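You operate a simulated robot arm through the tools that you are given. There is no shell and no other tool. Be economical: measure what you need, move in short steps, check, and stop when the job is done.

You are at the controls of a simulated two-armed robot. One attempt, no reset.

TASK
Pick up the brown newel cap with one hand, pass it to the other hand and put it on the offcut stand shelf. Take the black bolt and put it on top of the orange packer. Put the yellow hose end on top of the grey hose cuff. Press the orange bleed button two times. Do these in any order. Set down upright: brown newel cap.
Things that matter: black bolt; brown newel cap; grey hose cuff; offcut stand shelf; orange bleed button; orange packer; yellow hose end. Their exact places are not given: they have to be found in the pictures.

The check looks at the end state, three seconds after you hand in, the way a careful person would. Anything else that was tipped, shoved, dropped, spilled or broken makes it a failure. A push-on lid holds only when it is set on centred and level and pressed home; a screw cap is set on level and turned clockwise until tight.

THE ROBOT
Two 7-joint arms with two-finger parallel grippers on one trunk, on a base that drives. Base frame: it is fixed to the floor where the robot stands at the start and does not move with it; the origin is under the middle of the robot, x ahead of it, y to its left, z up; the surface under the hand at the start is at about z = 850. Lengths are in mm, angles in rad, forces in N, time in s.
The left shoulder is at the start at [50, 158, 983], the right one opposite. With the tool pointing down near the work surface each hand reaches from about 100 to 660 mm from the robot's upright axis, wherever it stands, measured 20 degrees to its own side. Places, roughly: black bolt (4x4x11 cm) [-9100, 0, 1000]; brown newel cap (8x8x10 cm) [700, -200, 900]; grey hose cuff (6x6x10 cm) [-9300, -2500, 900]; offcut stand shelf [-2000, -3300, 300]; orange bleed button [-9200, -1000, 700]; orange packer [-9000, 0, 1000]; yellow hose end (4x4x10 cm) [-9300, -600, 1000]. Payload 3.91 kg a hand.
Tool frame (each hand has its own): the origin (TCP) lies between the finger pads and is the grasp point; the fingertips stand 30 mm ahead of it; z points along the fingers, y is the line along which they close. Largest opening 110 mm; finger width 20, thickness 10; the body of the gripper, 48 by 112 mm, starts 55 mm behind the TCP.
Orientation is that of the tool frame in the base frame, as a unit quaternion [w, x, y, z]. With the fingers straight down and closing along the base's y, the tool's x points along the base's -x, its y along +y and its z along -z.

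THE INTERFACE
- The arms move only by the tool play_rows. It takes "left_increments", "right_increments" or both (then of equal length, played together; a hand with none holds still); each is a list of rows, each an object of numbers (a shift or turn left out is 0, a gripper value left out holds the last): "rx", "ry", "rz": the turn, a rotation vector about the base's x, y, z in rad; "tx", "ty", "tz": the shift along the base's x, y, z in mm; "hand": the opening, from 0 (shut) to 1 (fully open). In form: [{"rx": .., "ry": .., "rz": .., "tx": .., "ty": .., "tz": .., "hand": ..}, ...]. A call has 1 to 10 rows; each row is the pose to reach, as a shift and turn from the pose commanded when the call began. A row lasts 0.2 s, in which the tool goes at most 50 mm and 0.15 rad; a call with a longer step from one row to the next is refused whole, and so is a gripper value outside its range. Where a pose cannot be reached the arm comes as near as it can. A force on the tool above 40 N (or 10 N above the force at the start of the call, whichever is more), or a blocked arm, ends the call early, and 0.2 s more pass. The fingers move at their own pace (about 153 mm/s each) and stop on an object; they squeeze with about 44 N. The grip force told is the motor's: it shows also when the fingers shut on nothing. Time passes only in rows, and 0.2 s behind the last, so rows that repeat a pose let the fingers close. The reply holds the time, the measured pose of the TCP, the force on the tool along the base axes, the opening and the grip force, in the units named above and with some noise, with the torque about the TCP (base axes, N m) and any sound that the robot's microphone picked up.
- Cameras (640 x 400 px; columns grow to the right, rows downward): "scene" is now at [130, -31.5, 1176.8]; the picture's right is [-0.26, -0.97, 0.00], its down [-0.08, 0.02, -1.00] and it looks along [0.96, -0.26, -0.08] (base axes); focal length 267 px, centre (320, 200). "left" rides on the left gripper at [73, -17, -103] in its tool frame; the picture's right is [0.23, 0.97, 0.00], its down [-0.76, 0.18, -0.62] and it looks along [-0.61, 0.14, 0.78] (tool axes); focal length 222 px, centre (320, 200). "right" rides on the right gripper at [72, 17, -103] in its tool frame; the picture's right is [-0.23, 0.97, 0.00], its down [-0.76, -0.18, -0.62] and it looks along [-0.61, -0.14, 0.78] (tool axes); focal length 222 px, centre (320, 200).
- capture(camera): a new picture of that camera. It takes no simulated time.
- slide_trunk(by): slides the trunk up (or, below 0, down) by that many mm; the arms and the scene camera ride with it, the base frame stays. It gives what a move gives, with no picture.
- steer(legs): drives the robot by 1 to 6 legs, each [ahead, turn to the left] in mm and rad, along the robot's own axes; the way and the turn of a leg run together, so that a leg with both is an arc; at most 1500 mm and 3.142 rad a leg. The arms and the cameras ride along, it lands a little off, and it stops where it bumps. It gives what a move gives.
- turn_head(pan, tilt): turns the head with the scene camera to pan (to the left, within 1.396 rad either way) and tilt (down, from -0.506 to 1.204), counted from straight ahead of the robot. It gives what a move gives.
- point_at(camera, pixels): there is no depth. For up to 12 entries [column, row, z] of the newest picture of that camera ("zoom" is the newest enlarged one), the place [x, y] in the base frame at which the ray of that pixel passes the height z, good to about 2 mm, but the place of the scene camera against the robot may be out by one fixed shift of up to 12 mm in any direction. It takes no simulated time.
- zoom(camera, box): a new picture of the part [left, top, right, bottom] of that camera's present view, enlarged. It takes no simulated time.
- job_done(): hands the job in; it is judged then, once.

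Work in short steps. Measure before you move; look again where a grasp or a placing could have gone wrong, and mend it. You have 110 turns and 100 pictures in all, those below and enlarged ones among them. Open the grippers and draw the arms clear of the work before you hand the job in, unless the task says otherwise.

The tools are called after "Call:" by a JSON object that holds its "api" and its "payload". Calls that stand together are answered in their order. play_rows: Moves the arms, as the interface text tells. Its arguments: {"type":"object","properties":{"left_increments":{"type":"array","items":{"type":"object","properties":{"rx":{"type":"number"},"ry":{"type":"number"},"rz":{"type":"number"},"tx":{"type":"number"},"ty":{"type":"number"},"tz":{"type":"number"},"hand":{"type":"number"}}}},"right_increments":{"type":"array","items":{"type":"object","properties":{"rx":{"type":"number"},"ry":{"type":"number"},"rz":{"type":"number"},"tx":{"type":"number"},"ty":{"type":"number"},"tz":{"type":"number"},"hand":{"type":"number"}}}}},"required":[]} The other tools are called the same way: slide_trunk (by) slides the trunk up or down; steer (legs) drives the base; turn_head (pan, tilt) turns the head that bears the scene camera; capture (camera) takes a picture; point_at (camera, pixels) gives the place at which the rays of pixels pass given heights; zoom (camera, box) takes an enlarged picture of a part of a camera's view; job_done () hands the job in.

At the start:

```text
time_s: 0.0
left_position: [451.2, 112.0, 1124.9]
left_tcp_rot: [0.0, -0.001, 1.0, 0.0]
left_wrist_force: [-0.3, 1.0, 0.1]
left_ft_torque: [0.0, 0.0, 0.0]
left_grip_width: 110.1
left_gripper_force: 0.0
right_position: [398.3, -295.3, 1152.6]
right_tcp_rot: [-0.001, 0.0, 1.0, 0.001]
right_wrist_force: [-0.3, -0.7, 0.6]
right_ft_torque: [0.01, -0.01, 0.01]
right_grip_width: 110.3
right_gripper_force: 0.1
trunk travel left (down, up): [-225.0, 257.0]
robot x, y, heading: [1.2, 1.8, -0.0]
head pan, tilt: [-0.26, 0.079]
```

scene: 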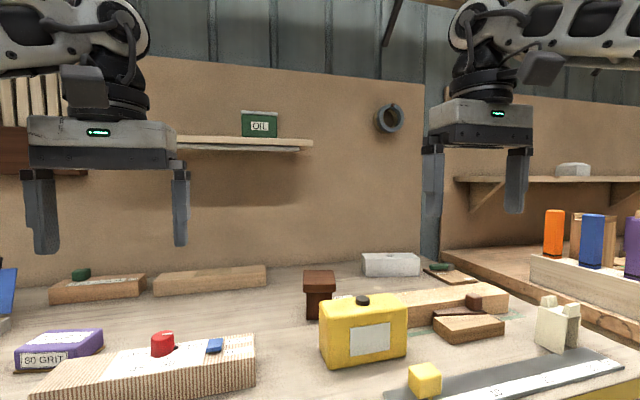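
right: 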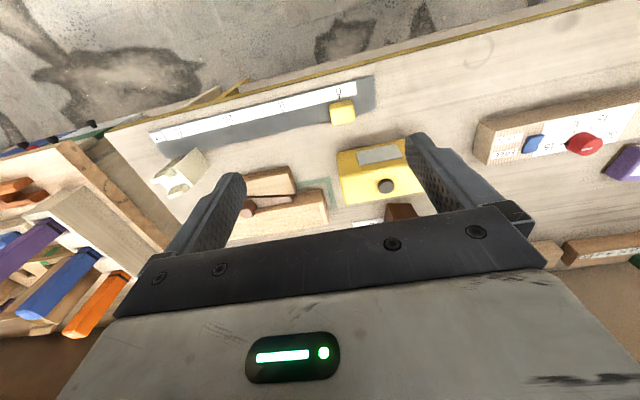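
left: 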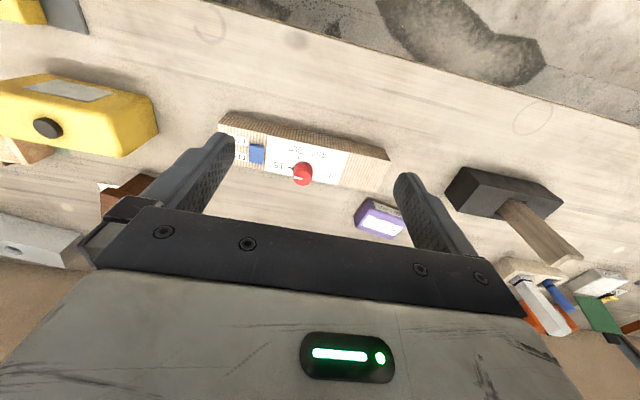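

The brown cap seems to be at scene pixel (319,293). I zoom in to measure it.

Call:
{"api": "zoom", "payload": {"camera": "scene", "box": [220, 230, 420, 370]}}

Call:
{"api": "point_at", "payload": {"camera": "scene", "pixels": [[303, 272, 945], [335, 272, 945], [319, 318, 850], [307, 318, 850], [332, 318, 850], [363, 298, 950], [362, 365, 850], [406, 305, 930]]}}

```text
2.86 times, centred on (320, 300) of scene
```

zoom: 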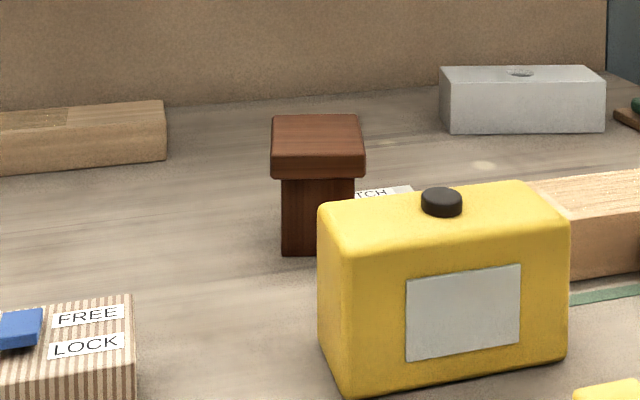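

```text
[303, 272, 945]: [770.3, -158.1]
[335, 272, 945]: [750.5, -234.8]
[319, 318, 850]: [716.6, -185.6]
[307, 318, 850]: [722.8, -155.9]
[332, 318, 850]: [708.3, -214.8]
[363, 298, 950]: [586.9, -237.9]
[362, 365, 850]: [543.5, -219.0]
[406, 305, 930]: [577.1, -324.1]
```

Cap stands upright, wide slab on top, behind the yellow can. I measure its top and the table edge.

Call:
{"api": "point_at", "payload": {"camera": "zoom", "pixels": [[272, 116, 950], [357, 116, 950], [271, 157, 950], [365, 155, 950], [272, 180, 930], [365, 176, 930], [283, 253, 850], [441, 190, 950], [320, 205, 930], [568, 205, 930]]}}

Call:
{"api": "point_at", "payload": {"camera": "right", "pixels": [[480, 25, 850], [250, 90, 850], [600, 3, 850], [400, 212, 950], [390, 205, 950], [386, 187, 950]]}}

Call:
{"api": "turn_head", "payload": {"pan": -0.2, "tilt": 0.8}}

Call:
{"api": "capture", "payload": {"camera": "scene"}}

```text
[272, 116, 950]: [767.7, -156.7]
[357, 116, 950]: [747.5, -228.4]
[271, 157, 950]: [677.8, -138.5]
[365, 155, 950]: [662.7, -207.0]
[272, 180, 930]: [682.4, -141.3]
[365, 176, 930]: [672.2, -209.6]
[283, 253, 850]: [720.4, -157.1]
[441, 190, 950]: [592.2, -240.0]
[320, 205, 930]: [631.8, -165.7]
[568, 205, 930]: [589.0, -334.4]
```

```text
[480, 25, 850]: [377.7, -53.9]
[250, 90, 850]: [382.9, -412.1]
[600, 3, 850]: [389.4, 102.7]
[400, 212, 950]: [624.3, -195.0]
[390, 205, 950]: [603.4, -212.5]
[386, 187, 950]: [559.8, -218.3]
```

```text
time_s: 1.1
left_position: [451.8, 111.2, 1123.5]
left_tcp_rot: [0.0, -0.001, 1.0, 0.0]
left_wrist_force: [-0.5, 0.6, -0.3]
left_ft_torque: [0.0, -0.02, 0.0]
left_grip_width: 110.1
left_gripper_force: 0.1
right_position: [397.3, -295.6, 1153.6]
right_tcp_rot: [-0.001, 0.0, 1.0, 0.001]
right_wrist_force: [-0.2, 0.2, -0.2]
right_ft_torque: [-0.01, -0.01, 0.01]
right_grip_width: 110.0
right_gripper_force: 0.0
trunk travel left (down, up): [-225.0, 257.0]
robot x, y, heading: [-0.3, 0.6, 0.001]
head pan, tilt: [-0.201, 0.799]
```

```text
95 pictures are left
```

scene: 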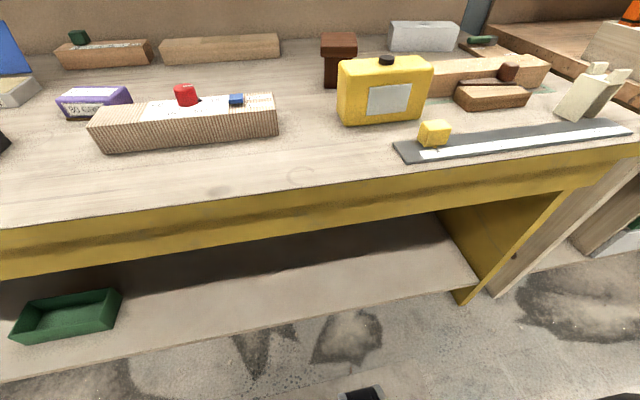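

I check how much room there is ahead of the base.

Call:
{"api": "point_at", "payload": {"camera": "scene", "pixels": [[360, 386, 0], [360, 386, 200], [360, 386, 300], [200, 345, 0], [200, 345, 200], [200, 345, 400], [300, 185, 850], [300, 217, 800], [480, 290, 400], [460, 303, 0], [495, 295, 0]]}}

Call:
{"api": "turn_head", "payload": {"pan": 0, "tilt": 1.2}}

Call:
{"api": "capture", "payload": {"camera": "scene"}}

```text
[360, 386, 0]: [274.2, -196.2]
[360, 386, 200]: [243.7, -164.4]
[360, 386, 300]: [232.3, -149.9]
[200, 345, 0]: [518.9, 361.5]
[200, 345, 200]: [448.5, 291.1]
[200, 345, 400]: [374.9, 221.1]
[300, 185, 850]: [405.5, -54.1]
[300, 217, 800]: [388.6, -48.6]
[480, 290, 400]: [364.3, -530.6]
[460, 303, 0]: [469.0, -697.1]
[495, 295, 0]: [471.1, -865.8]
```

```text
time_s: 1.9
left_position: [452.5, 112.9, 1123.3]
left_tcp_rot: [0.0, -0.001, 1.0, 0.0]
left_wrist_force: [0.4, 0.2, -1.4]
left_ft_torque: [0.03, 0.0, 0.02]
left_grip_width: 110.1
left_gripper_force: 0.0
right_position: [398.0, -294.3, 1154.7]
right_tcp_rot: [-0.001, 0.0, 1.0, 0.001]
right_wrist_force: [0.2, 0.0, -0.4]
right_ft_torque: [0.03, 0.01, -0.01]
right_grip_width: 109.8
right_gripper_force: 0.0
trunk travel left (down, up): [-225.0, 257.0]
robot x, y, heading: [2.4, -1.2, 0.002]
head pan, tilt: [0.0, 1.201]
```

```text
94 pictures are left
```

scene: 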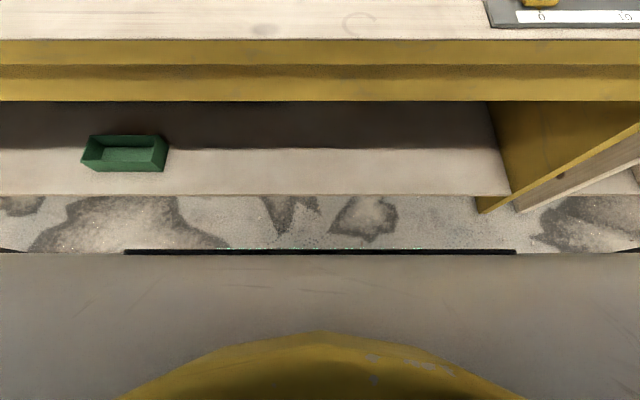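

The base front is ~100 mm from the shelf edge; I measure it before driving.

Call:
{"api": "point_at", "payload": {"camera": "scene", "pixels": [[320, 250, 0], [320, 250, 200], [320, 250, 300], [320, 195, 0], [320, 195, 300], [480, 212, 0], [320, 101, 750], [320, 101, 800], [320, 40, 850]]}}

Call:
{"api": "steer", "payload": {"legs": [[95, 0]]}}

Call:
{"api": "turn_head", "payload": {"pan": -0.3, "tilt": 0.5}}

```text
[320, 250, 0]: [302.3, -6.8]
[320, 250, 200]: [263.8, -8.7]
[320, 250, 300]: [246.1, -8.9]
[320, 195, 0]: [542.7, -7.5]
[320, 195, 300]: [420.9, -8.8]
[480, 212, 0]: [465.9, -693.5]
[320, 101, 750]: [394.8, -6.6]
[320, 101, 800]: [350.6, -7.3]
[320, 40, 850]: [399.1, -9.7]
```

```text
time_s: 3.1
left_position: [545.1, 110.4, 1123.6]
left_tcp_rot: [0.0, 0.0, 1.0, 0.0]
left_wrist_force: [-0.3, 0.1, 0.5]
left_ft_torque: [0.01, 0.0, -0.01]
left_grip_width: 110.0
left_gripper_force: 0.1
right_position: [491.4, -296.1, 1153.8]
right_tcp_rot: [0.0, 0.0, 1.0, 0.001]
right_wrist_force: [0.5, 0.5, 1.4]
right_ft_torque: [0.02, 0.01, -0.01]
right_grip_width: 110.1
right_gripper_force: 0.2
trunk travel left (down, up): [-225.0, 257.0]
robot x, y, heading: [91.2, -2.6, -0.003]
head pan, tilt: [0.0, 1.201]
```

```text
time_s: 4.1
left_position: [545.5, 110.9, 1125.8]
left_tcp_rot: [0.0, 0.0, 1.0, 0.001]
left_wrist_force: [-0.3, -0.7, 0.1]
left_ft_torque: [-0.02, 0.01, -0.01]
left_grip_width: 110.2
left_gripper_force: 0.2
right_position: [489.9, -295.6, 1154.1]
right_tcp_rot: [0.0, 0.001, 1.0, 0.001]
right_wrist_force: [0.1, -0.1, -0.1]
right_ft_torque: [0.0, -0.02, 0.01]
right_grip_width: 109.9
right_gripper_force: 0.1
trunk travel left (down, up): [-225.0, 257.0]
robot x, y, heading: [92.8, 0.9, -0.001]
head pan, tilt: [-0.3, 0.499]
```

Move the right hand toward the cap's y line, so that its camera sees the cap in front.

Call:
{"api": "play_rows", "payload": {"right_increments": [{"tx": 25, "ty": 25}, {"tx": 50, "ty": 55}, {"tx": 75, "ty": 90}, {"tx": 100, "ty": 105}, {"tx": 100, "ty": 105}]}}

Call:
{"api": "capture", "payload": {"camera": "right"}}

Call:
{"api": "capture", "payload": {"camera": "scene"}}

```text
time_s: 5.3
left_position: [545.5, 110.4, 1124.7]
left_tcp_rot: [0.0, 0.0, 1.0, 0.0]
left_wrist_force: [-0.2, -0.3, -0.5]
left_ft_torque: [0.0, 0.0, 0.03]
left_grip_width: 109.9
left_gripper_force: 0.1
right_position: [538.4, -226.2, 1109.3]
right_tcp_rot: [0.001, 0.001, 1.0, 0.001]
right_wrist_force: [0.5, -0.5, 0.1]
right_ft_torque: [0.03, 0.03, -0.01]
right_grip_width: 109.9
right_gripper_force: 0.1
right hand out of reach, approached as far as the arm can: row 1, 2, 3, 4, 5
trunk travel left (down, up): [-225.0, 257.0]
robot x, y, heading: [91.7, -1.7, 0.003]
head pan, tilt: [-0.3, 0.499]
```

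```text
93 pictures are left
```

right: 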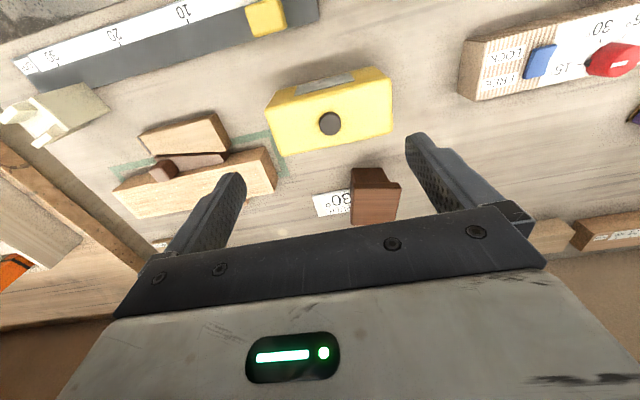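

```text
92 pictures are left
```

scene: 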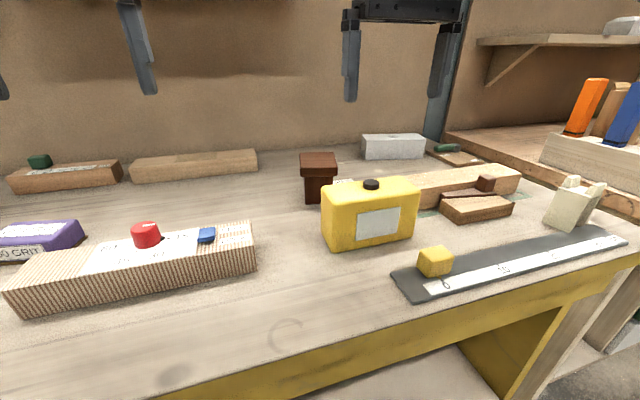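

Zoom on the cap in the right camera at (375,195).

Call:
{"api": "zoom", "payload": {"camera": "right", "box": [315, 145, 435, 235]}}

Call:
{"api": "zoom", "payload": {"camera": "scene", "box": [260, 130, 380, 220]}}

```text
4.44 times, centred on (375, 190) of right
```

zoom: 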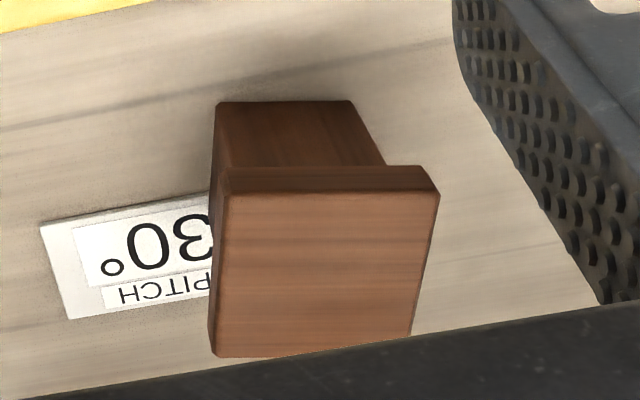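

```text
4.44 times, centred on (320, 175) of scene
```

zoom: 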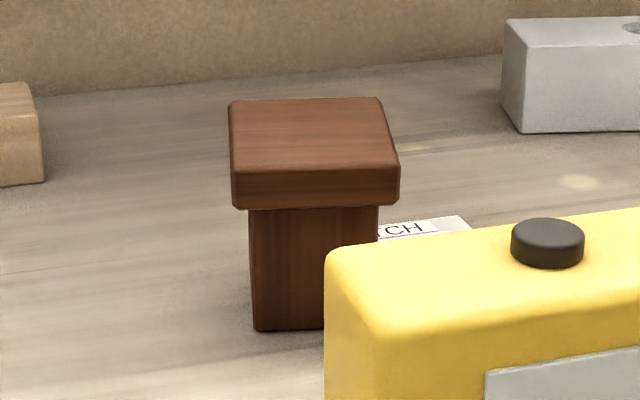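

Call:
{"api": "point_at", "payload": {"camera": "right", "pixels": [[353.7, 188.5, 950], [401.4, 188.9, 950], [351.4, 225, 950], [395.3, 220.5, 950], [351.9, 168, 850], [381.8, 168, 850], [353.7, 188.5, 940], [401.4, 188.9, 940], [351.4, 225, 940], [395.3, 220.5, 940]]}}

Call:
{"api": "point_at", "payload": {"camera": "zoom", "pixels": [[230, 101, 950], [380, 99, 950], [231, 170, 950], [398, 167, 950], [231, 170, 940], [398, 167, 940], [230, 101, 940], [380, 99, 940], [255, 330, 850], [325, 329, 850]]}}

```text
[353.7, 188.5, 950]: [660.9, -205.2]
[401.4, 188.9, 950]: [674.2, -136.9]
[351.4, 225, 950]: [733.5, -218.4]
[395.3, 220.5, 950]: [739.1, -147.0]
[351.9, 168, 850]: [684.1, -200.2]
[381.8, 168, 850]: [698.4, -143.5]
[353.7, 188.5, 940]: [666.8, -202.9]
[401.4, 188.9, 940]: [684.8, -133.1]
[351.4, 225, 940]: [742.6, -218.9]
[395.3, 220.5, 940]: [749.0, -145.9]
```

```text
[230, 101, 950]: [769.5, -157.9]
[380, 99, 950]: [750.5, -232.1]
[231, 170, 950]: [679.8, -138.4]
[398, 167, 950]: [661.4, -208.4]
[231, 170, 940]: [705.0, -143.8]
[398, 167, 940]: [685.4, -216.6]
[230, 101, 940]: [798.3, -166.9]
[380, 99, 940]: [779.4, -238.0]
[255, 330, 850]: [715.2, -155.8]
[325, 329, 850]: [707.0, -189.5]
```

The cap's top centre is at about (703,-178,950), turned -0.185 rad. I raise the trunk for reach, then go above it.

Call:
{"api": "slide_trunk", "payload": {"by": 120}}

Call:
{"api": "play_rows", "payload": {"right_increments": [{"tx": 20, "ty": 10, "tz": -30, "rz": -0.1}, {"tx": 50, "ty": 20, "tz": -60, "rz": -0.185}, {"tx": 80, "ty": 30, "tz": -90, "rz": -0.185}, {"tx": 110, "ty": 40, "tz": -120, "rz": -0.185}, {"tx": 135, "ty": 48, "tz": -150, "rz": -0.185}, {"tx": 150, "ty": 48, "tz": -170, "rz": -0.185, "hand": 1}, {"tx": 150, "ty": 48, "tz": -170, "rz": -0.185}]}}

Call:
{"api": "capture", "payload": {"camera": "right"}}

```text
time_s: 6.8
left_position: [544.4, 110.4, 1244.4]
left_tcp_rot: [0.0, 0.0, 1.0, 0.0]
left_wrist_force: [0.2, 0.0, 0.8]
left_ft_torque: [-0.01, 0.01, 0.01]
left_grip_width: 110.3
left_gripper_force: 0.0
right_position: [538.8, -226.1, 1227.0]
right_tcp_rot: [0.0, 0.001, 1.0, 0.001]
right_wrist_force: [-0.2, 0.0, 0.1]
right_ft_torque: [0.01, 0.02, 0.0]
right_grip_width: 109.8
right_gripper_force: 0.1
trunk travel left (down, up): [-345.0, 137.0]
robot x, y, heading: [90.4, -1.7, -0.004]
head pan, tilt: [-0.3, 0.499]
```

```text
time_s: 8.4
left_position: [544.9, 111.0, 1244.7]
left_tcp_rot: [0.0, 0.0, 1.0, 0.0]
left_wrist_force: [-0.3, 0.6, 0.5]
left_ft_torque: [-0.03, 0.02, -0.03]
left_grip_width: 110.1
left_gripper_force: 0.1
right_position: [623.4, -214.2, 1050.1]
right_tcp_rot: [0.001, 0.093, 0.996, 0.001]
right_wrist_force: [1.4, 0.2, -0.2]
right_ft_torque: [0.01, -0.01, 0.01]
right_grip_width: 109.9
right_gripper_force: 0.2
right hand out of reach, approached as far as the arm can: row 2, 3, 4, 5, 6, 7
trunk travel left (down, up): [-345.0, 137.0]
robot x, y, heading: [94.3, 2.3, -0.001]
head pan, tilt: [-0.3, 0.499]
```

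```text
89 pictures are left
```

right: 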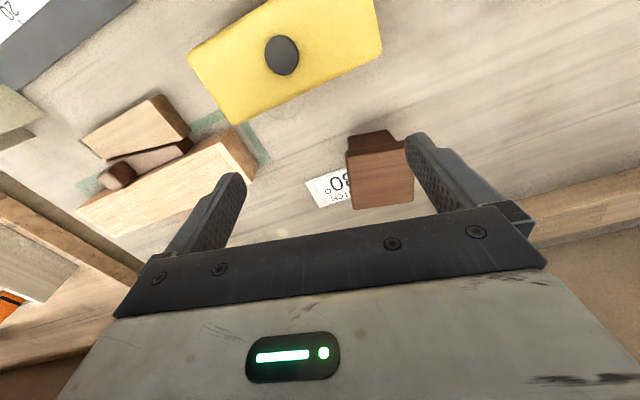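

Still short of reach; raise the trunk further and drive 35 mm ahead.

Call:
{"api": "slide_trunk", "payload": {"by": 130}}

Call:
{"api": "steer", "payload": {"legs": [[35, 0]]}}

Call:
{"api": "play_rows", "payload": {"right_increments": [{"tx": 10, "ty": 10, "tz": -30}, {"tx": 20, "ty": 20, "tz": -60}, {"tx": 30, "ty": 30, "tz": -90}, {"tx": 40, "ty": 36, "tz": -120}, {"tx": 45, "ty": 36, "tz": -150}, {"tx": 45, "ty": 36, "tz": -150}]}}

Call:
{"api": "capture", "payload": {"camera": "right"}}

```text
time_s: 10.0
left_position: [545.7, 110.4, 1372.7]
left_tcp_rot: [0.0, -0.001, 1.0, 0.0]
left_wrist_force: [-0.1, 0.1, -0.5]
left_ft_torque: [0.0, -0.01, -0.02]
left_grip_width: 110.0
left_gripper_force: 0.1
right_position: [623.2, -214.2, 1180.8]
right_tcp_rot: [0.001, 0.094, 0.996, 0.001]
right_wrist_force: [1.1, -0.3, 0.1]
right_ft_torque: [-0.02, 0.03, 0.01]
right_grip_width: 109.9
right_gripper_force: 0.2
trunk travel left (down, up): [-475.0, 7.0]
robot x, y, heading: [90.8, 0.9, -0.001]
head pan, tilt: [-0.3, 0.499]
```

```text
time_s: 10.9
left_position: [581.7, 110.6, 1373.5]
left_tcp_rot: [0.001, 0.0, 1.0, 0.0]
left_wrist_force: [0.9, -0.4, -1.0]
left_ft_torque: [0.0, 0.02, -0.02]
left_grip_width: 110.0
left_gripper_force: 0.0
right_position: [658.1, -214.3, 1180.8]
right_tcp_rot: [0.0, 0.093, 0.996, 0.001]
right_wrist_force: [1.7, -0.6, -0.6]
right_ft_torque: [0.06, 0.04, 0.01]
right_grip_width: 110.1
right_gripper_force: 0.0
trunk travel left (down, up): [-475.0, 7.0]
robot x, y, heading: [128.4, 1.0, -0.0]
head pan, tilt: [-0.3, 0.499]
```

```text
time_s: 12.3
left_position: [579.9, 110.2, 1373.0]
left_tcp_rot: [-0.001, 0.001, 1.0, 0.0]
left_wrist_force: [0.6, -0.5, 0.1]
left_ft_torque: [-0.01, -0.02, 0.02]
left_grip_width: 109.9
left_gripper_force: 0.1
right_position: [645.8, -216.2, 1051.5]
right_tcp_rot: [0.002, 0.093, 0.996, 0.001]
right_wrist_force: [0.7, 0.3, 0.1]
right_ft_torque: [0.0, 0.01, -0.02]
right_grip_width: 110.3
right_gripper_force: 0.1
right hand out of reach, approached as far as the arm can: row 1, 2, 3, 4, 5, 6
trunk travel left (down, up): [-475.0, 7.0]
robot x, y, heading: [127.6, 3.0, -0.003]
head pan, tilt: [-0.3, 0.499]
```

```text
88 pictures are left
```

right: 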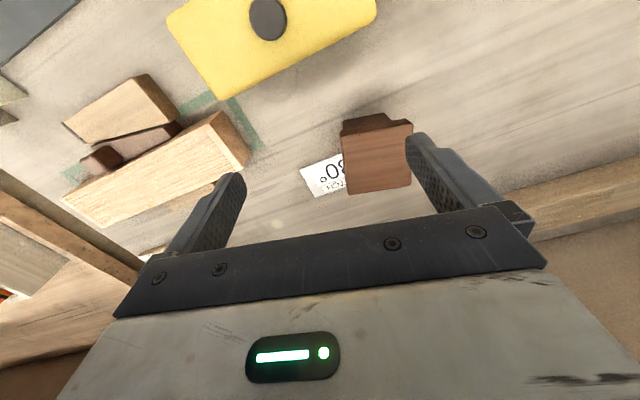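

The reach still falls short at this height; I test nearer to the grasp height, still above the cap and can.

Call:
{"api": "play_rows", "payload": {"right_increments": [{"tx": 20, "ty": 15, "tz": -10}, {"tx": 40, "ty": 30, "tz": -20}, {"tx": 57, "ty": 38, "tz": -30}, {"tx": 57, "ty": 38, "tz": -30}]}}

Call:
{"api": "slide_trunk", "payload": {"by": -70}}

```text
time_s: 13.3
left_position: [580.5, 110.2, 1374.4]
left_tcp_rot: [0.0, 0.0, 1.0, 0.0]
left_wrist_force: [0.3, -0.3, -0.3]
left_ft_torque: [0.0, -0.04, -0.01]
left_grip_width: 110.1
left_gripper_force: 0.0
right_position: [643.8, -214.6, 1050.1]
right_tcp_rot: [0.001, 0.094, 0.996, 0.002]
right_wrist_force: [-0.6, -0.3, 0.7]
right_ft_torque: [-0.01, -0.06, 0.01]
right_grip_width: 109.9
right_gripper_force: 0.1
right hand out of reach, approached as far as the arm can: row 1, 2, 3, 4
trunk travel left (down, up): [-475.0, 7.0]
robot x, y, heading: [124.7, 0.7, 0.0]
head pan, tilt: [-0.3, 0.499]
```

```text
time_s: 14.4
left_position: [579.9, 110.0, 1304.2]
left_tcp_rot: [0.0, 0.001, 1.0, -0.001]
left_wrist_force: [-0.6, 0.2, 0.0]
left_ft_torque: [-0.01, 0.01, -0.03]
left_grip_width: 110.3
left_gripper_force: 0.0
right_position: [644.5, -215.1, 980.8]
right_tcp_rot: [0.003, 0.093, 0.996, 0.002]
right_wrist_force: [-0.5, -0.3, 0.1]
right_ft_torque: [-0.02, 0.03, -0.02]
right_grip_width: 110.0
right_gripper_force: 0.0
trunk travel left (down, up): [-405.0, 77.0]
robot x, y, heading: [130.2, -2.9, -0.004]
head pan, tilt: [-0.3, 0.499]
```

The commanded pose may have run ahead of the real one. A pure lift tells whether that is so.

Call:
{"api": "play_rows", "payload": {"right_increments": [{"tz": 40}, {"tz": 80}, {"tz": 80}]}}

```text
time_s: 15.2
left_position: [579.8, 110.5, 1302.4]
left_tcp_rot: [0.0, 0.002, 1.0, 0.0]
left_wrist_force: [0.2, 0.1, -0.3]
left_ft_torque: [0.02, 0.03, -0.01]
left_grip_width: 110.1
left_gripper_force: 0.1
right_position: [645.1, -214.4, 1060.2]
right_tcp_rot: [0.001, 0.094, 0.996, 0.003]
right_wrist_force: [0.2, 0.5, 0.1]
right_ft_torque: [0.0, -0.02, 0.01]
right_grip_width: 110.2
right_gripper_force: 0.0
trunk travel left (down, up): [-405.0, 77.0]
robot x, y, heading: [128.5, -0.9, -0.003]
head pan, tilt: [-0.3, 0.499]
```

Commanded equals real. Now try extending from here with the trunk at this height.

Call:
{"api": "play_rows", "payload": {"right_increments": [{"tx": 20, "ty": 12}, {"tx": 40, "ty": 25}, {"tx": 58, "ty": 37}, {"tx": 58, "ty": 37}]}}

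```text
time_s: 16.2
left_position: [579.8, 110.7, 1303.9]
left_tcp_rot: [0.0, 0.001, 1.0, 0.0]
left_wrist_force: [0.1, -0.5, 0.8]
left_ft_torque: [0.02, 0.01, 0.03]
left_grip_width: 110.2
left_gripper_force: 0.2
right_position: [656.3, -207.8, 1061.1]
right_tcp_rot: [0.002, 0.094, 0.996, 0.002]
right_wrist_force: [0.1, 0.1, -0.1]
right_ft_torque: [-0.02, -0.03, -0.01]
right_grip_width: 110.3
right_gripper_force: 0.1
right hand out of reach, approached as far as the arm can: row 1, 2, 3, 4
trunk travel left (down, up): [-405.0, 77.0]
robot x, y, heading: [126.2, 2.7, 0.001]
head pan, tilt: [-0.3, 0.499]
```

Reach from this stand ends near 570 mm. The base has about 70 mm left to the shelf, so I drive 45 mm further.

Call:
{"api": "steer", "payload": {"legs": [[45, 0]]}}

Call:
{"api": "play_rows", "payload": {"right_increments": [{"tz": -15, "ty": 15}, {"tx": 2, "ty": 30, "tz": -35}, {"tx": 2, "ty": 30, "tz": -35}]}}

Call:
{"api": "capture", "payload": {"camera": "right"}}

Call:
{"api": "turn_head", "payload": {"pan": -0.3, "tilt": 0.6}}

Call:
{"api": "capture", "payload": {"camera": "scene"}}

```text
time_s: 17.1
left_position: [610.0, 111.6, 1303.9]
left_tcp_rot: [0.001, 0.0, 1.0, 0.0]
left_wrist_force: [-0.7, -0.3, -0.2]
left_ft_torque: [0.01, 0.0, 0.01]
left_grip_width: 109.8
left_gripper_force: 0.2
right_position: [684.7, -208.5, 1062.2]
right_tcp_rot: [0.003, 0.094, 0.996, 0.002]
right_wrist_force: [-0.8, 1.0, 0.7]
right_ft_torque: [0.0, -0.03, 0.0]
right_grip_width: 109.8
right_gripper_force: 0.1
trunk travel left (down, up): [-405.0, 77.0]
robot x, y, heading: [154.5, -0.6, -0.002]
head pan, tilt: [-0.3, 0.499]
stopped in leg 1: the robot was blocked; the commanded pose is now the measured one
```

```text
time_s: 17.9
left_position: [611.2, 110.3, 1302.1]
left_tcp_rot: [-0.002, -0.001, 1.0, 0.0]
left_wrist_force: [0.4, 0.7, 0.3]
left_ft_torque: [-0.01, 0.01, -0.02]
left_grip_width: 110.0
left_gripper_force: 0.1
right_position: [670.5, -190.4, 1029.8]
right_tcp_rot: [0.002, 0.093, 0.996, 0.002]
right_wrist_force: [-0.2, 0.0, -0.1]
right_ft_torque: [0.0, 0.0, 0.02]
right_grip_width: 110.3
right_gripper_force: 0.1
right hand out of reach, approached as far as the arm can: row 1, 2, 3
trunk travel left (down, up): [-405.0, 77.0]
robot x, y, heading: [155.7, 0.7, -0.006]
head pan, tilt: [-0.3, 0.499]
```

```text
87 pictures are left
```

right: 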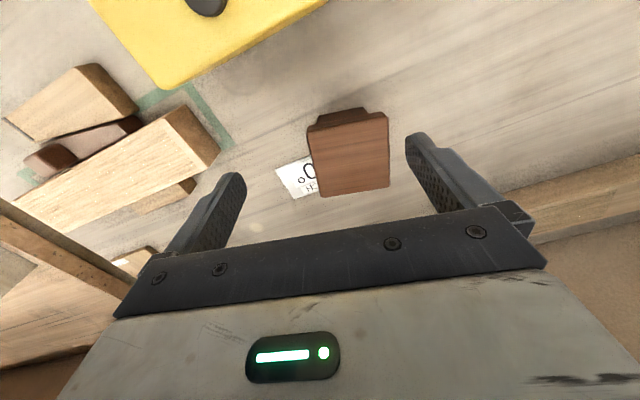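

```text
time_s: 18.6
left_position: [609.8, 110.8, 1302.6]
left_tcp_rot: [-0.001, -0.001, 1.0, 0.0]
left_wrist_force: [-0.4, -0.2, 0.6]
left_ft_torque: [0.0, 0.01, 0.01]
left_grip_width: 110.0
left_gripper_force: 0.1
right_position: [670.9, -190.1, 1029.0]
right_tcp_rot: [0.003, 0.093, 0.996, 0.001]
right_wrist_force: [-0.8, -0.3, -0.3]
right_ft_torque: [-0.01, 0.03, 0.0]
right_grip_width: 110.0
right_gripper_force: 0.1
trunk travel left (down, up): [-405.0, 77.0]
robot x, y, heading: [156.3, -3.8, 0.002]
head pan, tilt: [-0.3, 0.6]
```

```text
86 pictures are left
```

scene: 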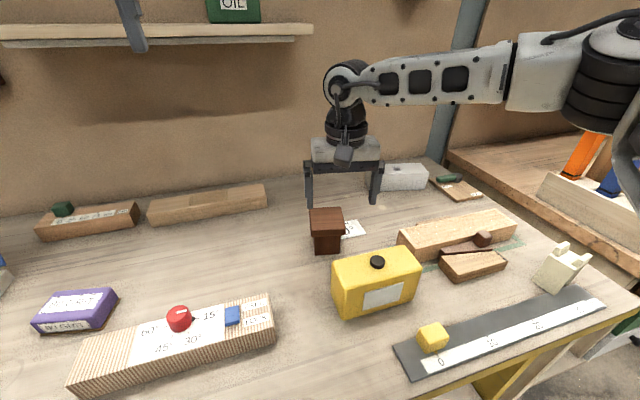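

The base is at its stop (x=155). The reach is better with a lower shoulder, so I raise the hand, lower the trunk, and come in with the fingers tilted ~0.2 rad forward.

Call:
{"api": "play_rows", "payload": {"right_increments": [{"tx": -10, "tz": 40}, {"tx": -25, "tz": 80, "ry": -0.1, "rx": -0.02}, {"tx": -40, "tz": 120, "ry": -0.197, "rx": -0.037}, {"tx": -50, "tz": 160, "ry": -0.197, "rx": -0.037}, {"tx": -50, "tz": 160, "ry": -0.197, "rx": -0.037}]}}

Call:
{"api": "slide_trunk", "payload": {"by": -150}}

Call:
{"api": "play_rows", "payload": {"right_increments": [{"tx": 20, "ty": 4}, {"tx": 45, "ty": 8}, {"tx": 65, "ty": 12}, {"tx": 80, "ty": 12, "tz": -10}, {"tx": 80, "ty": 12, "tz": -10}]}}

Call:
{"api": "capture", "payload": {"camera": "right"}}

```text
time_s: 19.8
left_position: [611.1, 110.8, 1302.4]
left_tcp_rot: [-0.001, 0.0, 1.0, 0.0]
left_wrist_force: [-0.8, 0.0, 0.6]
left_ft_torque: [0.0, 0.01, 0.0]
left_grip_width: 109.8
left_gripper_force: 0.0
right_position: [621.6, -190.9, 1190.5]
right_tcp_rot: [0.101, 0.092, 0.991, -0.006]
right_wrist_force: [-0.4, -0.4, -0.4]
right_ft_torque: [0.01, -0.01, -0.03]
right_grip_width: 109.9
right_gripper_force: 0.1
trunk travel left (down, up): [-405.0, 77.0]
robot x, y, heading: [158.6, -2.7, -0.002]
head pan, tilt: [-0.3, 0.6]
```

```text
time_s: 21.5
left_position: [610.7, 110.0, 1153.1]
left_tcp_rot: [-0.001, 0.0, 1.0, -0.001]
left_wrist_force: [-0.5, 0.4, -0.1]
left_ft_torque: [-0.02, -0.02, 0.01]
left_grip_width: 110.0
left_gripper_force: 0.1
right_position: [622.1, -191.0, 1040.3]
right_tcp_rot: [0.101, 0.093, 0.99, -0.008]
right_wrist_force: [-0.6, -0.4, -0.1]
right_ft_torque: [-0.02, 0.04, 0.0]
right_grip_width: 110.1
right_gripper_force: 0.0
trunk travel left (down, up): [-255.0, 227.0]
robot x, y, heading: [157.6, 0.9, -0.001]
head pan, tilt: [-0.3, 0.6]
```

```text
time_s: 22.7
left_position: [610.8, 110.1, 1152.7]
left_tcp_rot: [-0.001, 0.0, 1.0, 0.001]
left_wrist_force: [1.0, -0.4, 0.3]
left_ft_torque: [-0.01, -0.02, 0.01]
left_grip_width: 110.0
left_gripper_force: 0.1
right_position: [690.4, -198.1, 1022.6]
right_tcp_rot: [0.102, 0.093, 0.99, -0.008]
right_wrist_force: [0.2, -0.5, 0.2]
right_ft_torque: [0.04, -0.01, -0.01]
right_grip_width: 110.0
right_gripper_force: 0.1
right hand out of reach, approached as far as the arm can: row 3, 4, 5
trunk travel left (down, up): [-255.0, 227.0]
robot x, y, heading: [160.2, 1.6, -0.008]
head pan, tilt: [-0.3, 0.6]
```

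```text
85 pictures are left
```

right: 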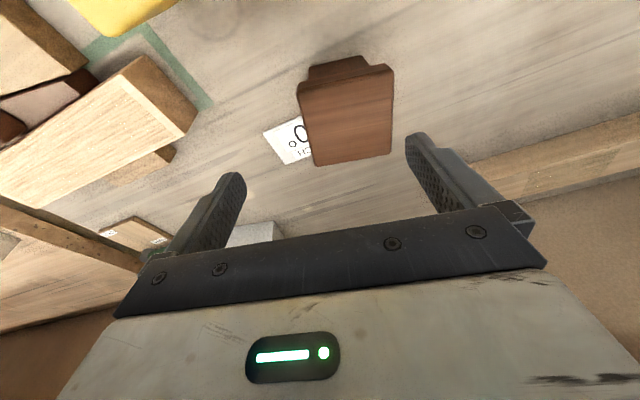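

Now at x=690. I remeasure the cap's top corners from this view.

Call:
{"api": "point_at", "payload": {"camera": "right", "pixels": [[299, 97, 948], [394, 71, 948], [314, 166, 948], [391, 154, 948], [303, 100, 948]]}}

Call:
{"api": "zoom", "payload": {"camera": "right", "box": [250, 40, 450, 180]}}

```text
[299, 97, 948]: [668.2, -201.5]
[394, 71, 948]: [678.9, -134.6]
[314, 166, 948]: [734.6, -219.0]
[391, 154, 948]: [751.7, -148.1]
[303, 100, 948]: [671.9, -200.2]
```

```text
2.86 times, centred on (350, 110) of right
```

zoom: 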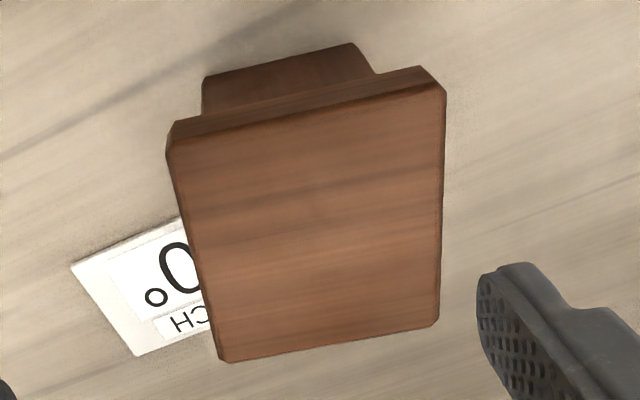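

Cap centre ≈ (708,-176). I shift over it and come down to z≈940.

Call:
{"api": "play_rows", "payload": {"right_increments": [{"tx": 3, "ty": 15, "tz": -10}, {"tx": 6, "ty": 22, "tz": -25}, {"tx": 10, "ty": 22, "tz": -45}, {"tx": 14, "ty": 22, "tz": -65}, {"tx": 16, "ty": 22, "tz": -80}, {"tx": 16, "ty": 22, "tz": -80}]}}

Call:
{"api": "capture", "payload": {"camera": "right"}}

Call:
{"api": "zoom", "payload": {"camera": "scene", "box": [250, 120, 470, 280]}}

```text
time_s: 24.1
left_position: [611.1, 111.2, 1152.5]
left_tcp_rot: [0.0, 0.0, 1.0, 0.0]
left_wrist_force: [0.8, 0.6, 0.5]
left_ft_torque: [0.01, -0.04, 0.01]
left_grip_width: 109.8
left_gripper_force: 0.0
right_position: [697.8, -183.4, 943.1]
right_tcp_rot: [0.103, 0.092, 0.99, -0.006]
right_wrist_force: [0.4, -1.1, 0.0]
right_ft_torque: [-0.03, 0.0, 0.01]
right_grip_width: 110.0
right_gripper_force: 0.2
right hand out of reach, approached as far as the arm can: row 1, 2, 3, 4, 5, 6
trunk travel left (down, up): [-255.0, 227.0]
robot x, y, heading: [160.5, 0.2, 0.003]
head pan, tilt: [-0.3, 0.6]
```

```text
83 pictures are left
```

right: 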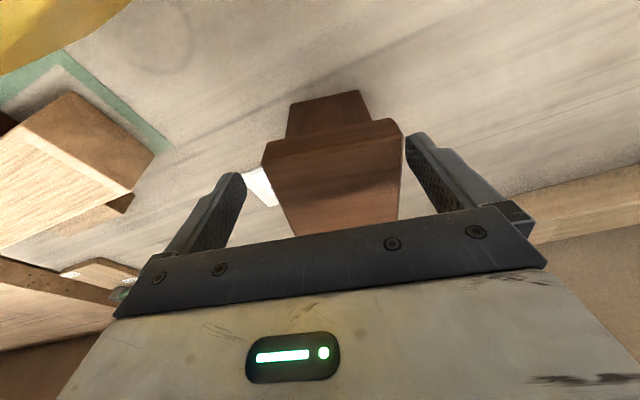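

```text
2.50 times, centred on (360, 200) of scene
```

zoom: 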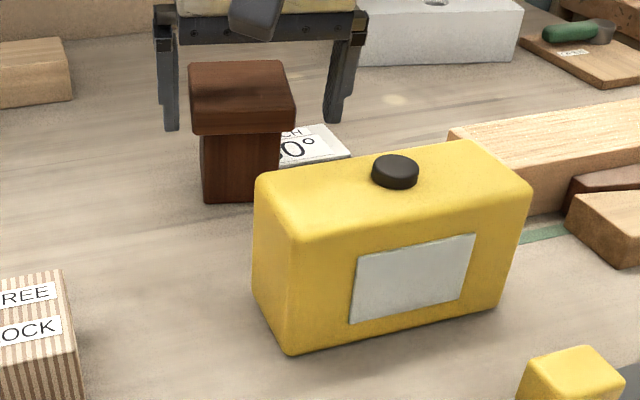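

The cap is closer to the +y finger; I shift +y by 9 mm (backing 5 mm for reach), then close.

Call:
{"api": "play_rows", "payload": {"right_increments": [{"tx": -3, "ty": 4}, {"tx": -5, "ty": 9}, {"tx": -5, "ty": 9}, {"tx": -5, "ty": 9, "hand": 0}, {"tx": -5, "ty": 9, "hand": 0}, {"tx": -5, "ty": 9, "hand": 0}]}}

Call:
{"api": "capture", "payload": {"camera": "right"}}

```text
time_s: 25.5
left_position: [609.1, 110.2, 1153.2]
left_tcp_rot: [0.0, 0.0, 1.0, -0.001]
left_wrist_force: [-0.2, 0.3, -0.5]
left_ft_torque: [-0.02, 0.0, 0.02]
left_grip_width: 110.0
left_gripper_force: 0.1
right_position: [690.9, -174.6, 943.8]
right_tcp_rot: [0.103, 0.093, 0.99, -0.004]
right_wrist_force: [-0.1, -0.5, 0.8]
right_ft_torque: [-0.04, -0.02, 0.01]
right_grip_width: 73.9
right_gripper_force: 43.8
trunk travel left (down, up): [-255.0, 227.0]
robot x, y, heading: [157.4, 3.6, -0.003]
head pan, tilt: [-0.3, 0.6]
```

```text
81 pictures are left
```

right: 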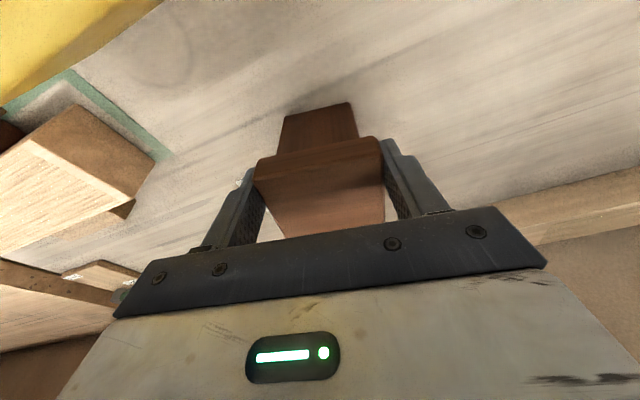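

Gripped at 74 mm. Lift straight up, then draw back.

Call:
{"api": "play_rows", "payload": {"right_increments": [{"tz": 25}, {"tz": 60}, {"tz": 100}, {"tz": 140, "tx": -10}, {"tz": 170, "tx": -40}, {"tz": 190, "tx": -80}, {"tz": 200, "tx": -120}, {"tz": 200, "tx": -120}]}}

Call:
{"api": "steer", "payload": {"legs": [[-700, 0]]}}

Call:
{"api": "capture", "payload": {"camera": "scene"}}

```text
time_s: 27.3
left_position: [610.6, 110.4, 1153.7]
left_tcp_rot: [-0.001, 0.0, 1.0, 0.001]
left_wrist_force: [-0.3, -0.1, -1.0]
left_ft_torque: [0.0, 0.0, 0.0]
left_grip_width: 110.0
left_gripper_force: 0.1
right_position: [571.1, -172.9, 1143.1]
right_tcp_rot: [0.101, 0.092, 0.991, -0.008]
right_wrist_force: [-0.4, 0.1, -2.0]
right_ft_torque: [0.02, 0.02, 0.02]
right_grip_width: 73.6
right_gripper_force: 43.7
right hand out of reach, approached as far as the arm can: row 1, 2, 3, 4, 5, 6
trunk travel left (down, up): [-255.0, 227.0]
robot x, y, heading: [155.8, 1.0, -0.006]
head pan, tilt: [-0.3, 0.6]
```

```text
time_s: 31.2
left_position: [-90.2, 111.1, 1154.3]
left_tcp_rot: [0.0, 0.001, 1.0, 0.0]
left_wrist_force: [-0.3, -0.9, 0.7]
left_ft_torque: [-0.03, 0.02, -0.02]
left_grip_width: 110.3
left_gripper_force: 0.2
right_position: [-130.2, -171.1, 1142.3]
right_tcp_rot: [0.102, 0.094, 0.99, -0.006]
right_wrist_force: [0.0, 0.6, -2.1]
right_ft_torque: [0.02, 0.01, 0.0]
right_grip_width: 73.6
right_gripper_force: 44.6
trunk travel left (down, up): [-255.0, 227.0]
robot x, y, heading: [-546.8, 2.8, -0.001]
head pan, tilt: [-0.3, 0.6]
```

```text
80 pictures are left
```

scene: 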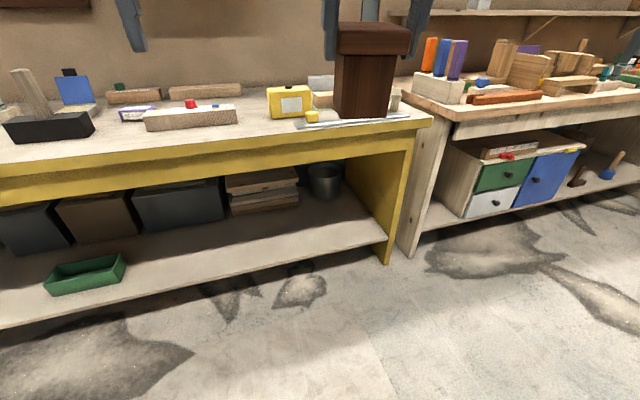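

Cap held. I turn towards the offcut stand (about (-2000,-3300)) and look at it.

Call:
{"api": "steer", "payload": {"legs": [[0, -1.98]]}}

Call:
{"api": "turn_head", "payload": {"pan": 0, "tilt": 0.25}}

Call:
{"api": "capture", "payload": {"camera": "scene"}}

```text
time_s: 36.4
left_position: [-638.6, -455.1, 1153.0]
left_tcp_rot: [-0.001, 0.845, 0.534, 0.001]
left_wrist_force: [0.0, 0.2, 0.5]
left_ft_torque: [0.02, -0.03, 0.01]
left_grip_width: 110.1
left_gripper_force: 0.1
right_position: [-876.9, -297.8, 1142.9]
right_tcp_rot: [0.049, 0.887, 0.451, -0.09]
right_wrist_force: [0.1, 0.6, -1.8]
right_ft_torque: [0.06, -0.07, -0.01]
right_grip_width: 73.7
right_gripper_force: 43.9
trunk travel left (down, up): [-255.0, 227.0]
robot x, y, heading: [-543.0, 5.2, -2.015]
head pan, tilt: [-0.3, 0.6]
```

```text
time_s: 37.2
left_position: [-638.8, -454.8, 1152.8]
left_tcp_rot: [0.0, 0.846, 0.534, 0.0]
left_wrist_force: [0.4, 0.4, 0.3]
left_ft_torque: [0.01, 0.04, 0.0]
left_grip_width: 109.9
left_gripper_force: 0.1
right_position: [-877.3, -298.2, 1141.3]
right_tcp_rot: [0.048, 0.887, 0.45, -0.089]
right_wrist_force: [-0.1, -0.5, -2.0]
right_ft_torque: [0.07, -0.03, 0.01]
right_grip_width: 73.8
right_gripper_force: 44.8
trunk travel left (down, up): [-255.0, 227.0]
robot x, y, heading: [-546.2, 2.3, -2.02]
head pan, tilt: [0.0, 0.25]
```

```text
79 pictures are left
```

scene: 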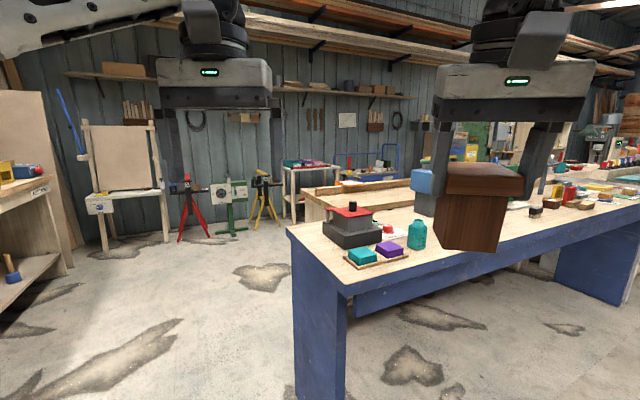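

The target direction is around pixel (311,197). I zoom there.

Call:
{"api": "zoom", "payload": {"camera": "scene", "box": [160, 130, 400, 280]}}

Call:
{"api": "point_at", "payload": {"camera": "scene", "pixels": [[295, 400, 0], [350, 283, 800], [288, 235, 800], [318, 216, 300], [285, 218, 0], [298, 395, 0], [312, 205, 300]]}}

```text
2.67 times, centred on (280, 205) of scene
```

zoom: 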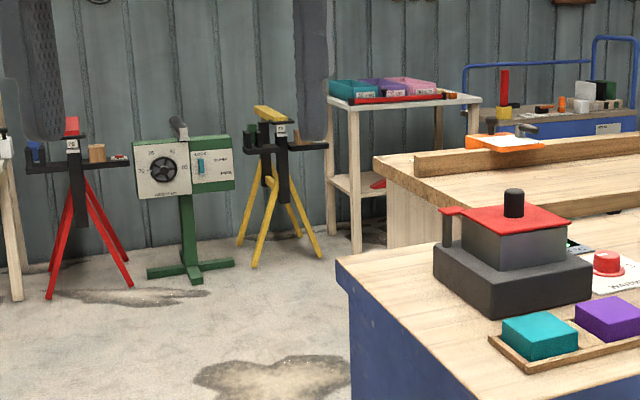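

```text
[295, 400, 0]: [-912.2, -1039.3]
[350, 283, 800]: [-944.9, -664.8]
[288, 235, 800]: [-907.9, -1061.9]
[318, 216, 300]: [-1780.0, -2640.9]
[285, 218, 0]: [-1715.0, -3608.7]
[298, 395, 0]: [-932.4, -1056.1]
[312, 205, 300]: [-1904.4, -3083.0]
```

The stand with trays on top and a lower shelf appears at zoom (330-480, 90-250). I locate its legs and the second bench.

Call:
{"api": "point_at", "payload": {"camera": "zoom", "pixels": [[357, 250, 0], [332, 235, 0], [345, 107, 800], [480, 103, 800], [350, 195, 300], [330, 97, 800], [375, 160, 800], [388, 240, 0], [403, 195, 800], [255, 265, 0], [130, 287, 0], [205, 282, 0]]}}

```text
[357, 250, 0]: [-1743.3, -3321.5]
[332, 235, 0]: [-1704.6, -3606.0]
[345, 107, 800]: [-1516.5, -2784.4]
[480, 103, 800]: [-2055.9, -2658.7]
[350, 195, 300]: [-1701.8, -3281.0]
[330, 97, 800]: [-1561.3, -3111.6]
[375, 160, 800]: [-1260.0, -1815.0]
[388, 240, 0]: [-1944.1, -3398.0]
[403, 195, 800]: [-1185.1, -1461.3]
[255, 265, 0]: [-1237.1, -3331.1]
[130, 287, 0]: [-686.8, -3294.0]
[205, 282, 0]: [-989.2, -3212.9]
```

I drive down the free aisle (x≈-550) and look again.

Call:
{"api": "steer", "payload": {"legs": [[0, 0.45], [1500, 0], [700, 0], [0, -1.0]]}}

Call:
{"api": "capture", "payload": {"camera": "scene"}}

```text
time_s: 52.0
left_position: [-825.3, -2540.1, 1154.1]
left_tcp_rot: [0.0, 0.958, 0.288, 0.001]
left_wrist_force: [0.5, -0.1, -0.1]
left_ft_torque: [0.02, 0.0, 0.01]
left_grip_width: 110.0
left_gripper_force: 0.1
right_position: [-949.2, -2283.0, 1141.9]
right_tcp_rot: [0.022, 0.975, 0.196, -0.099]
right_wrist_force: [0.6, -0.6, -2.5]
right_ft_torque: [0.03, -0.05, -0.02]
right_grip_width: 73.7
right_gripper_force: 43.5
trunk travel left (down, up): [-255.0, 227.0]
robot x, y, heading: [-508.5, -2202.5, -2.559]
head pan, tilt: [0.0, 0.25]
```

```text
77 pictures are left
```

scene: 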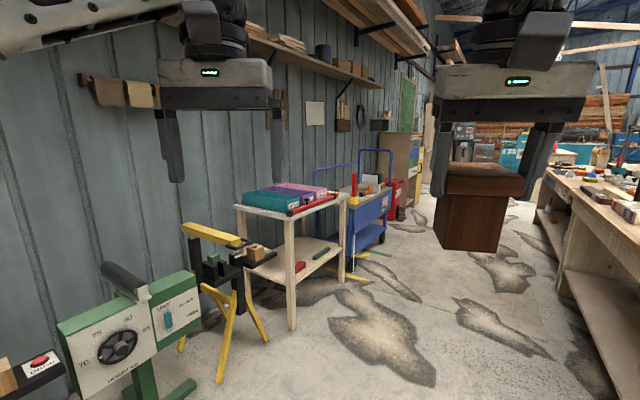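

The stand is clear: front leg foot at (291,328), shelf front edge around row 250-280. I zoom and measure.

Call:
{"api": "zoom", "payload": {"camera": "scene", "box": [225, 170, 385, 340]}}

Call:
{"api": "point_at", "payload": {"camera": "scene", "pixels": [[291, 328, 0], [345, 280, 0], [237, 205, 700], [292, 220, 700], [347, 197, 700], [285, 216, 720], [220, 380, 0], [268, 340, 0], [560, 290, 0], [355, 268, 0]]}}

```text
2.35 times, centred on (305, 255) of scene
```

zoom: 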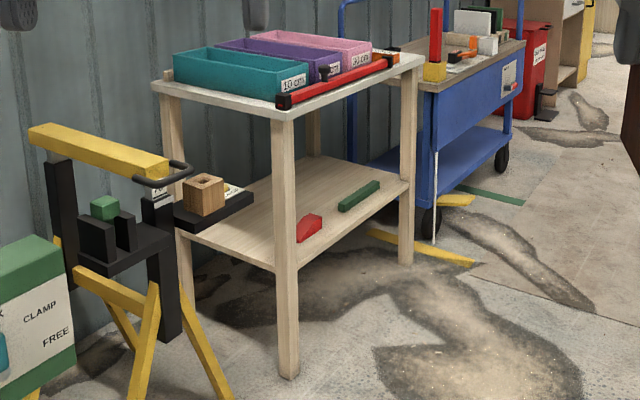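

```text
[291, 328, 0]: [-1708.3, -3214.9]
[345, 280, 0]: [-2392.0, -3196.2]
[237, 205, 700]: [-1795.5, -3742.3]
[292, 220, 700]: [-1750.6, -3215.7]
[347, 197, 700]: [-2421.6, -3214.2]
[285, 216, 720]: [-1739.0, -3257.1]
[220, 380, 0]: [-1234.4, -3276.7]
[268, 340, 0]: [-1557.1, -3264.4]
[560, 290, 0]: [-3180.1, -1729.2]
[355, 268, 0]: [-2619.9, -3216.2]
```

Call:
{"api": "point_at", "payload": {"camera": "zoom", "pixels": [[275, 268, 300], [400, 183, 300], [275, 268, 250], [400, 183, 250], [298, 242, 300], [322, 222, 300], [340, 211, 300], [378, 187, 300], [190, 235, 300], [400, 183, 280]]}}

```text
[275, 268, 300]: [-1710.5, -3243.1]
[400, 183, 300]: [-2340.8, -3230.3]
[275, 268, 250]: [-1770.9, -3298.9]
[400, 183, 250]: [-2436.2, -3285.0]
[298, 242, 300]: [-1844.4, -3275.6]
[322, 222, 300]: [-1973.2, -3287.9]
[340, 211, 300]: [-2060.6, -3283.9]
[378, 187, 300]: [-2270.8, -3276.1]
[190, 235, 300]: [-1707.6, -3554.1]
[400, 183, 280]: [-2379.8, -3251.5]
```

Plan: both hands hold the slab from above leaning apart; the left hand then places it leaning back under the stand top (z≈700; shelf z≈300, items along its front). I drive to in front of the stand.

Call:
{"api": "steer", "payload": {"legs": [[0, -0.31], [1000, 0], [660, 0], [0, 1.3]]}}

Call:
{"api": "turn_head", "payload": {"pan": 0, "tilt": 0.8}}

Call:
{"api": "capture", "payload": {"camera": "scene"}}

```text
time_s: 64.7
left_position: [-1989.6, -3097.0, 1152.3]
left_tcp_rot: [0.0, 0.7, 0.714, 0.001]
left_wrist_force: [0.1, -0.6, -0.7]
left_ft_torque: [0.01, 0.02, 0.01]
left_grip_width: 110.1
left_gripper_force: 0.1
right_position: [-2273.0, -3064.0, 1143.1]
right_tcp_rot: [0.068, 0.76, 0.642, -0.076]
right_wrist_force: [0.1, 0.6, -1.1]
right_ft_torque: [0.02, 0.0, 0.0]
right_grip_width: 73.7
right_gripper_force: 44.1
trunk travel left (down, up): [-255.0, 227.0]
robot x, y, heading: [-2113.3, -2646.4, -1.55]
head pan, tilt: [0.0, 0.25]
```

```text
time_s: 65.7
left_position: [-1988.9, -3097.5, 1153.2]
left_tcp_rot: [-0.001, 0.7, 0.714, 0.001]
left_wrist_force: [0.0, 0.1, -0.2]
left_ft_torque: [0.04, -0.02, -0.02]
left_grip_width: 110.1
left_gripper_force: 0.1
right_position: [-2272.8, -3062.4, 1141.8]
right_tcp_rot: [0.068, 0.76, 0.642, -0.076]
right_wrist_force: [-0.1, 0.2, -1.2]
right_ft_torque: [0.06, 0.0, 0.02]
right_grip_width: 73.6
right_gripper_force: 44.0
trunk travel left (down, up): [-255.0, 227.0]
robot x, y, heading: [-2110.9, -2643.3, -1.558]
head pan, tilt: [0.0, 0.799]
```

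```text
75 pictures are left
```

scene: 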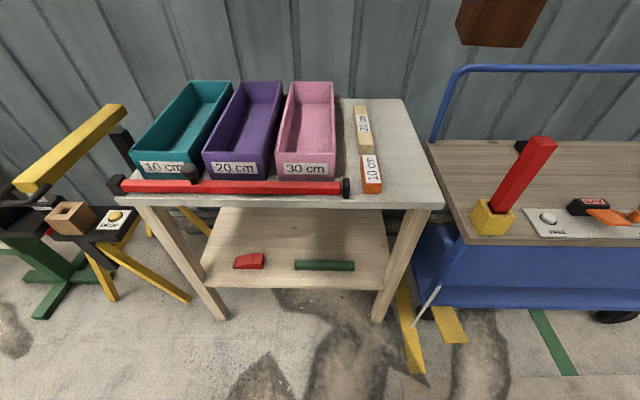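

Good view. I measure shelf corners and items.

Call:
{"api": "point_at", "payload": {"camera": "scene", "pixels": [[207, 282, 300], [383, 287, 300], [234, 267, 300], [263, 267, 300], [296, 269, 300], [354, 270, 300], [250, 252, 320], [325, 260, 320], [218, 320, 0], [377, 320, 0], [122, 200, 700], [443, 209, 700]]}}

Call:
{"api": "zoom", "payload": {"camera": "scene", "box": [180, 195, 420, 325]}}

```text
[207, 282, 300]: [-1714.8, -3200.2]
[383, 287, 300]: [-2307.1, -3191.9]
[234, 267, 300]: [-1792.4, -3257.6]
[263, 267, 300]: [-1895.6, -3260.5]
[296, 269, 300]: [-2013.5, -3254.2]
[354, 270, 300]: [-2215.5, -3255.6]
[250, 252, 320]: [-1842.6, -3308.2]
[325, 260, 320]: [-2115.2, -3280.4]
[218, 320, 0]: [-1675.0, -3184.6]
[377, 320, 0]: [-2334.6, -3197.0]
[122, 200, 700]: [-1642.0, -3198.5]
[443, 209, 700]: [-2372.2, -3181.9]
```

```text
2.67 times, centred on (300, 260) of scene
```

zoom: 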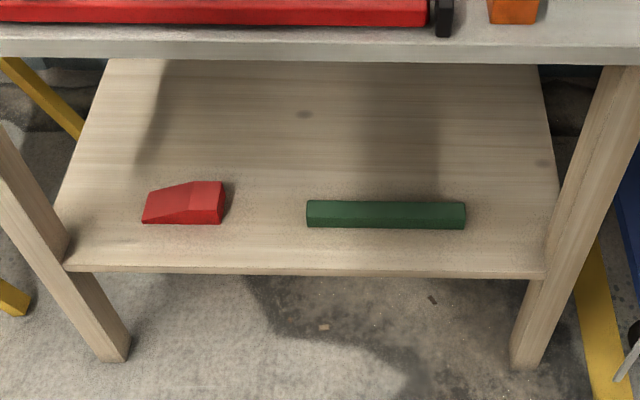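

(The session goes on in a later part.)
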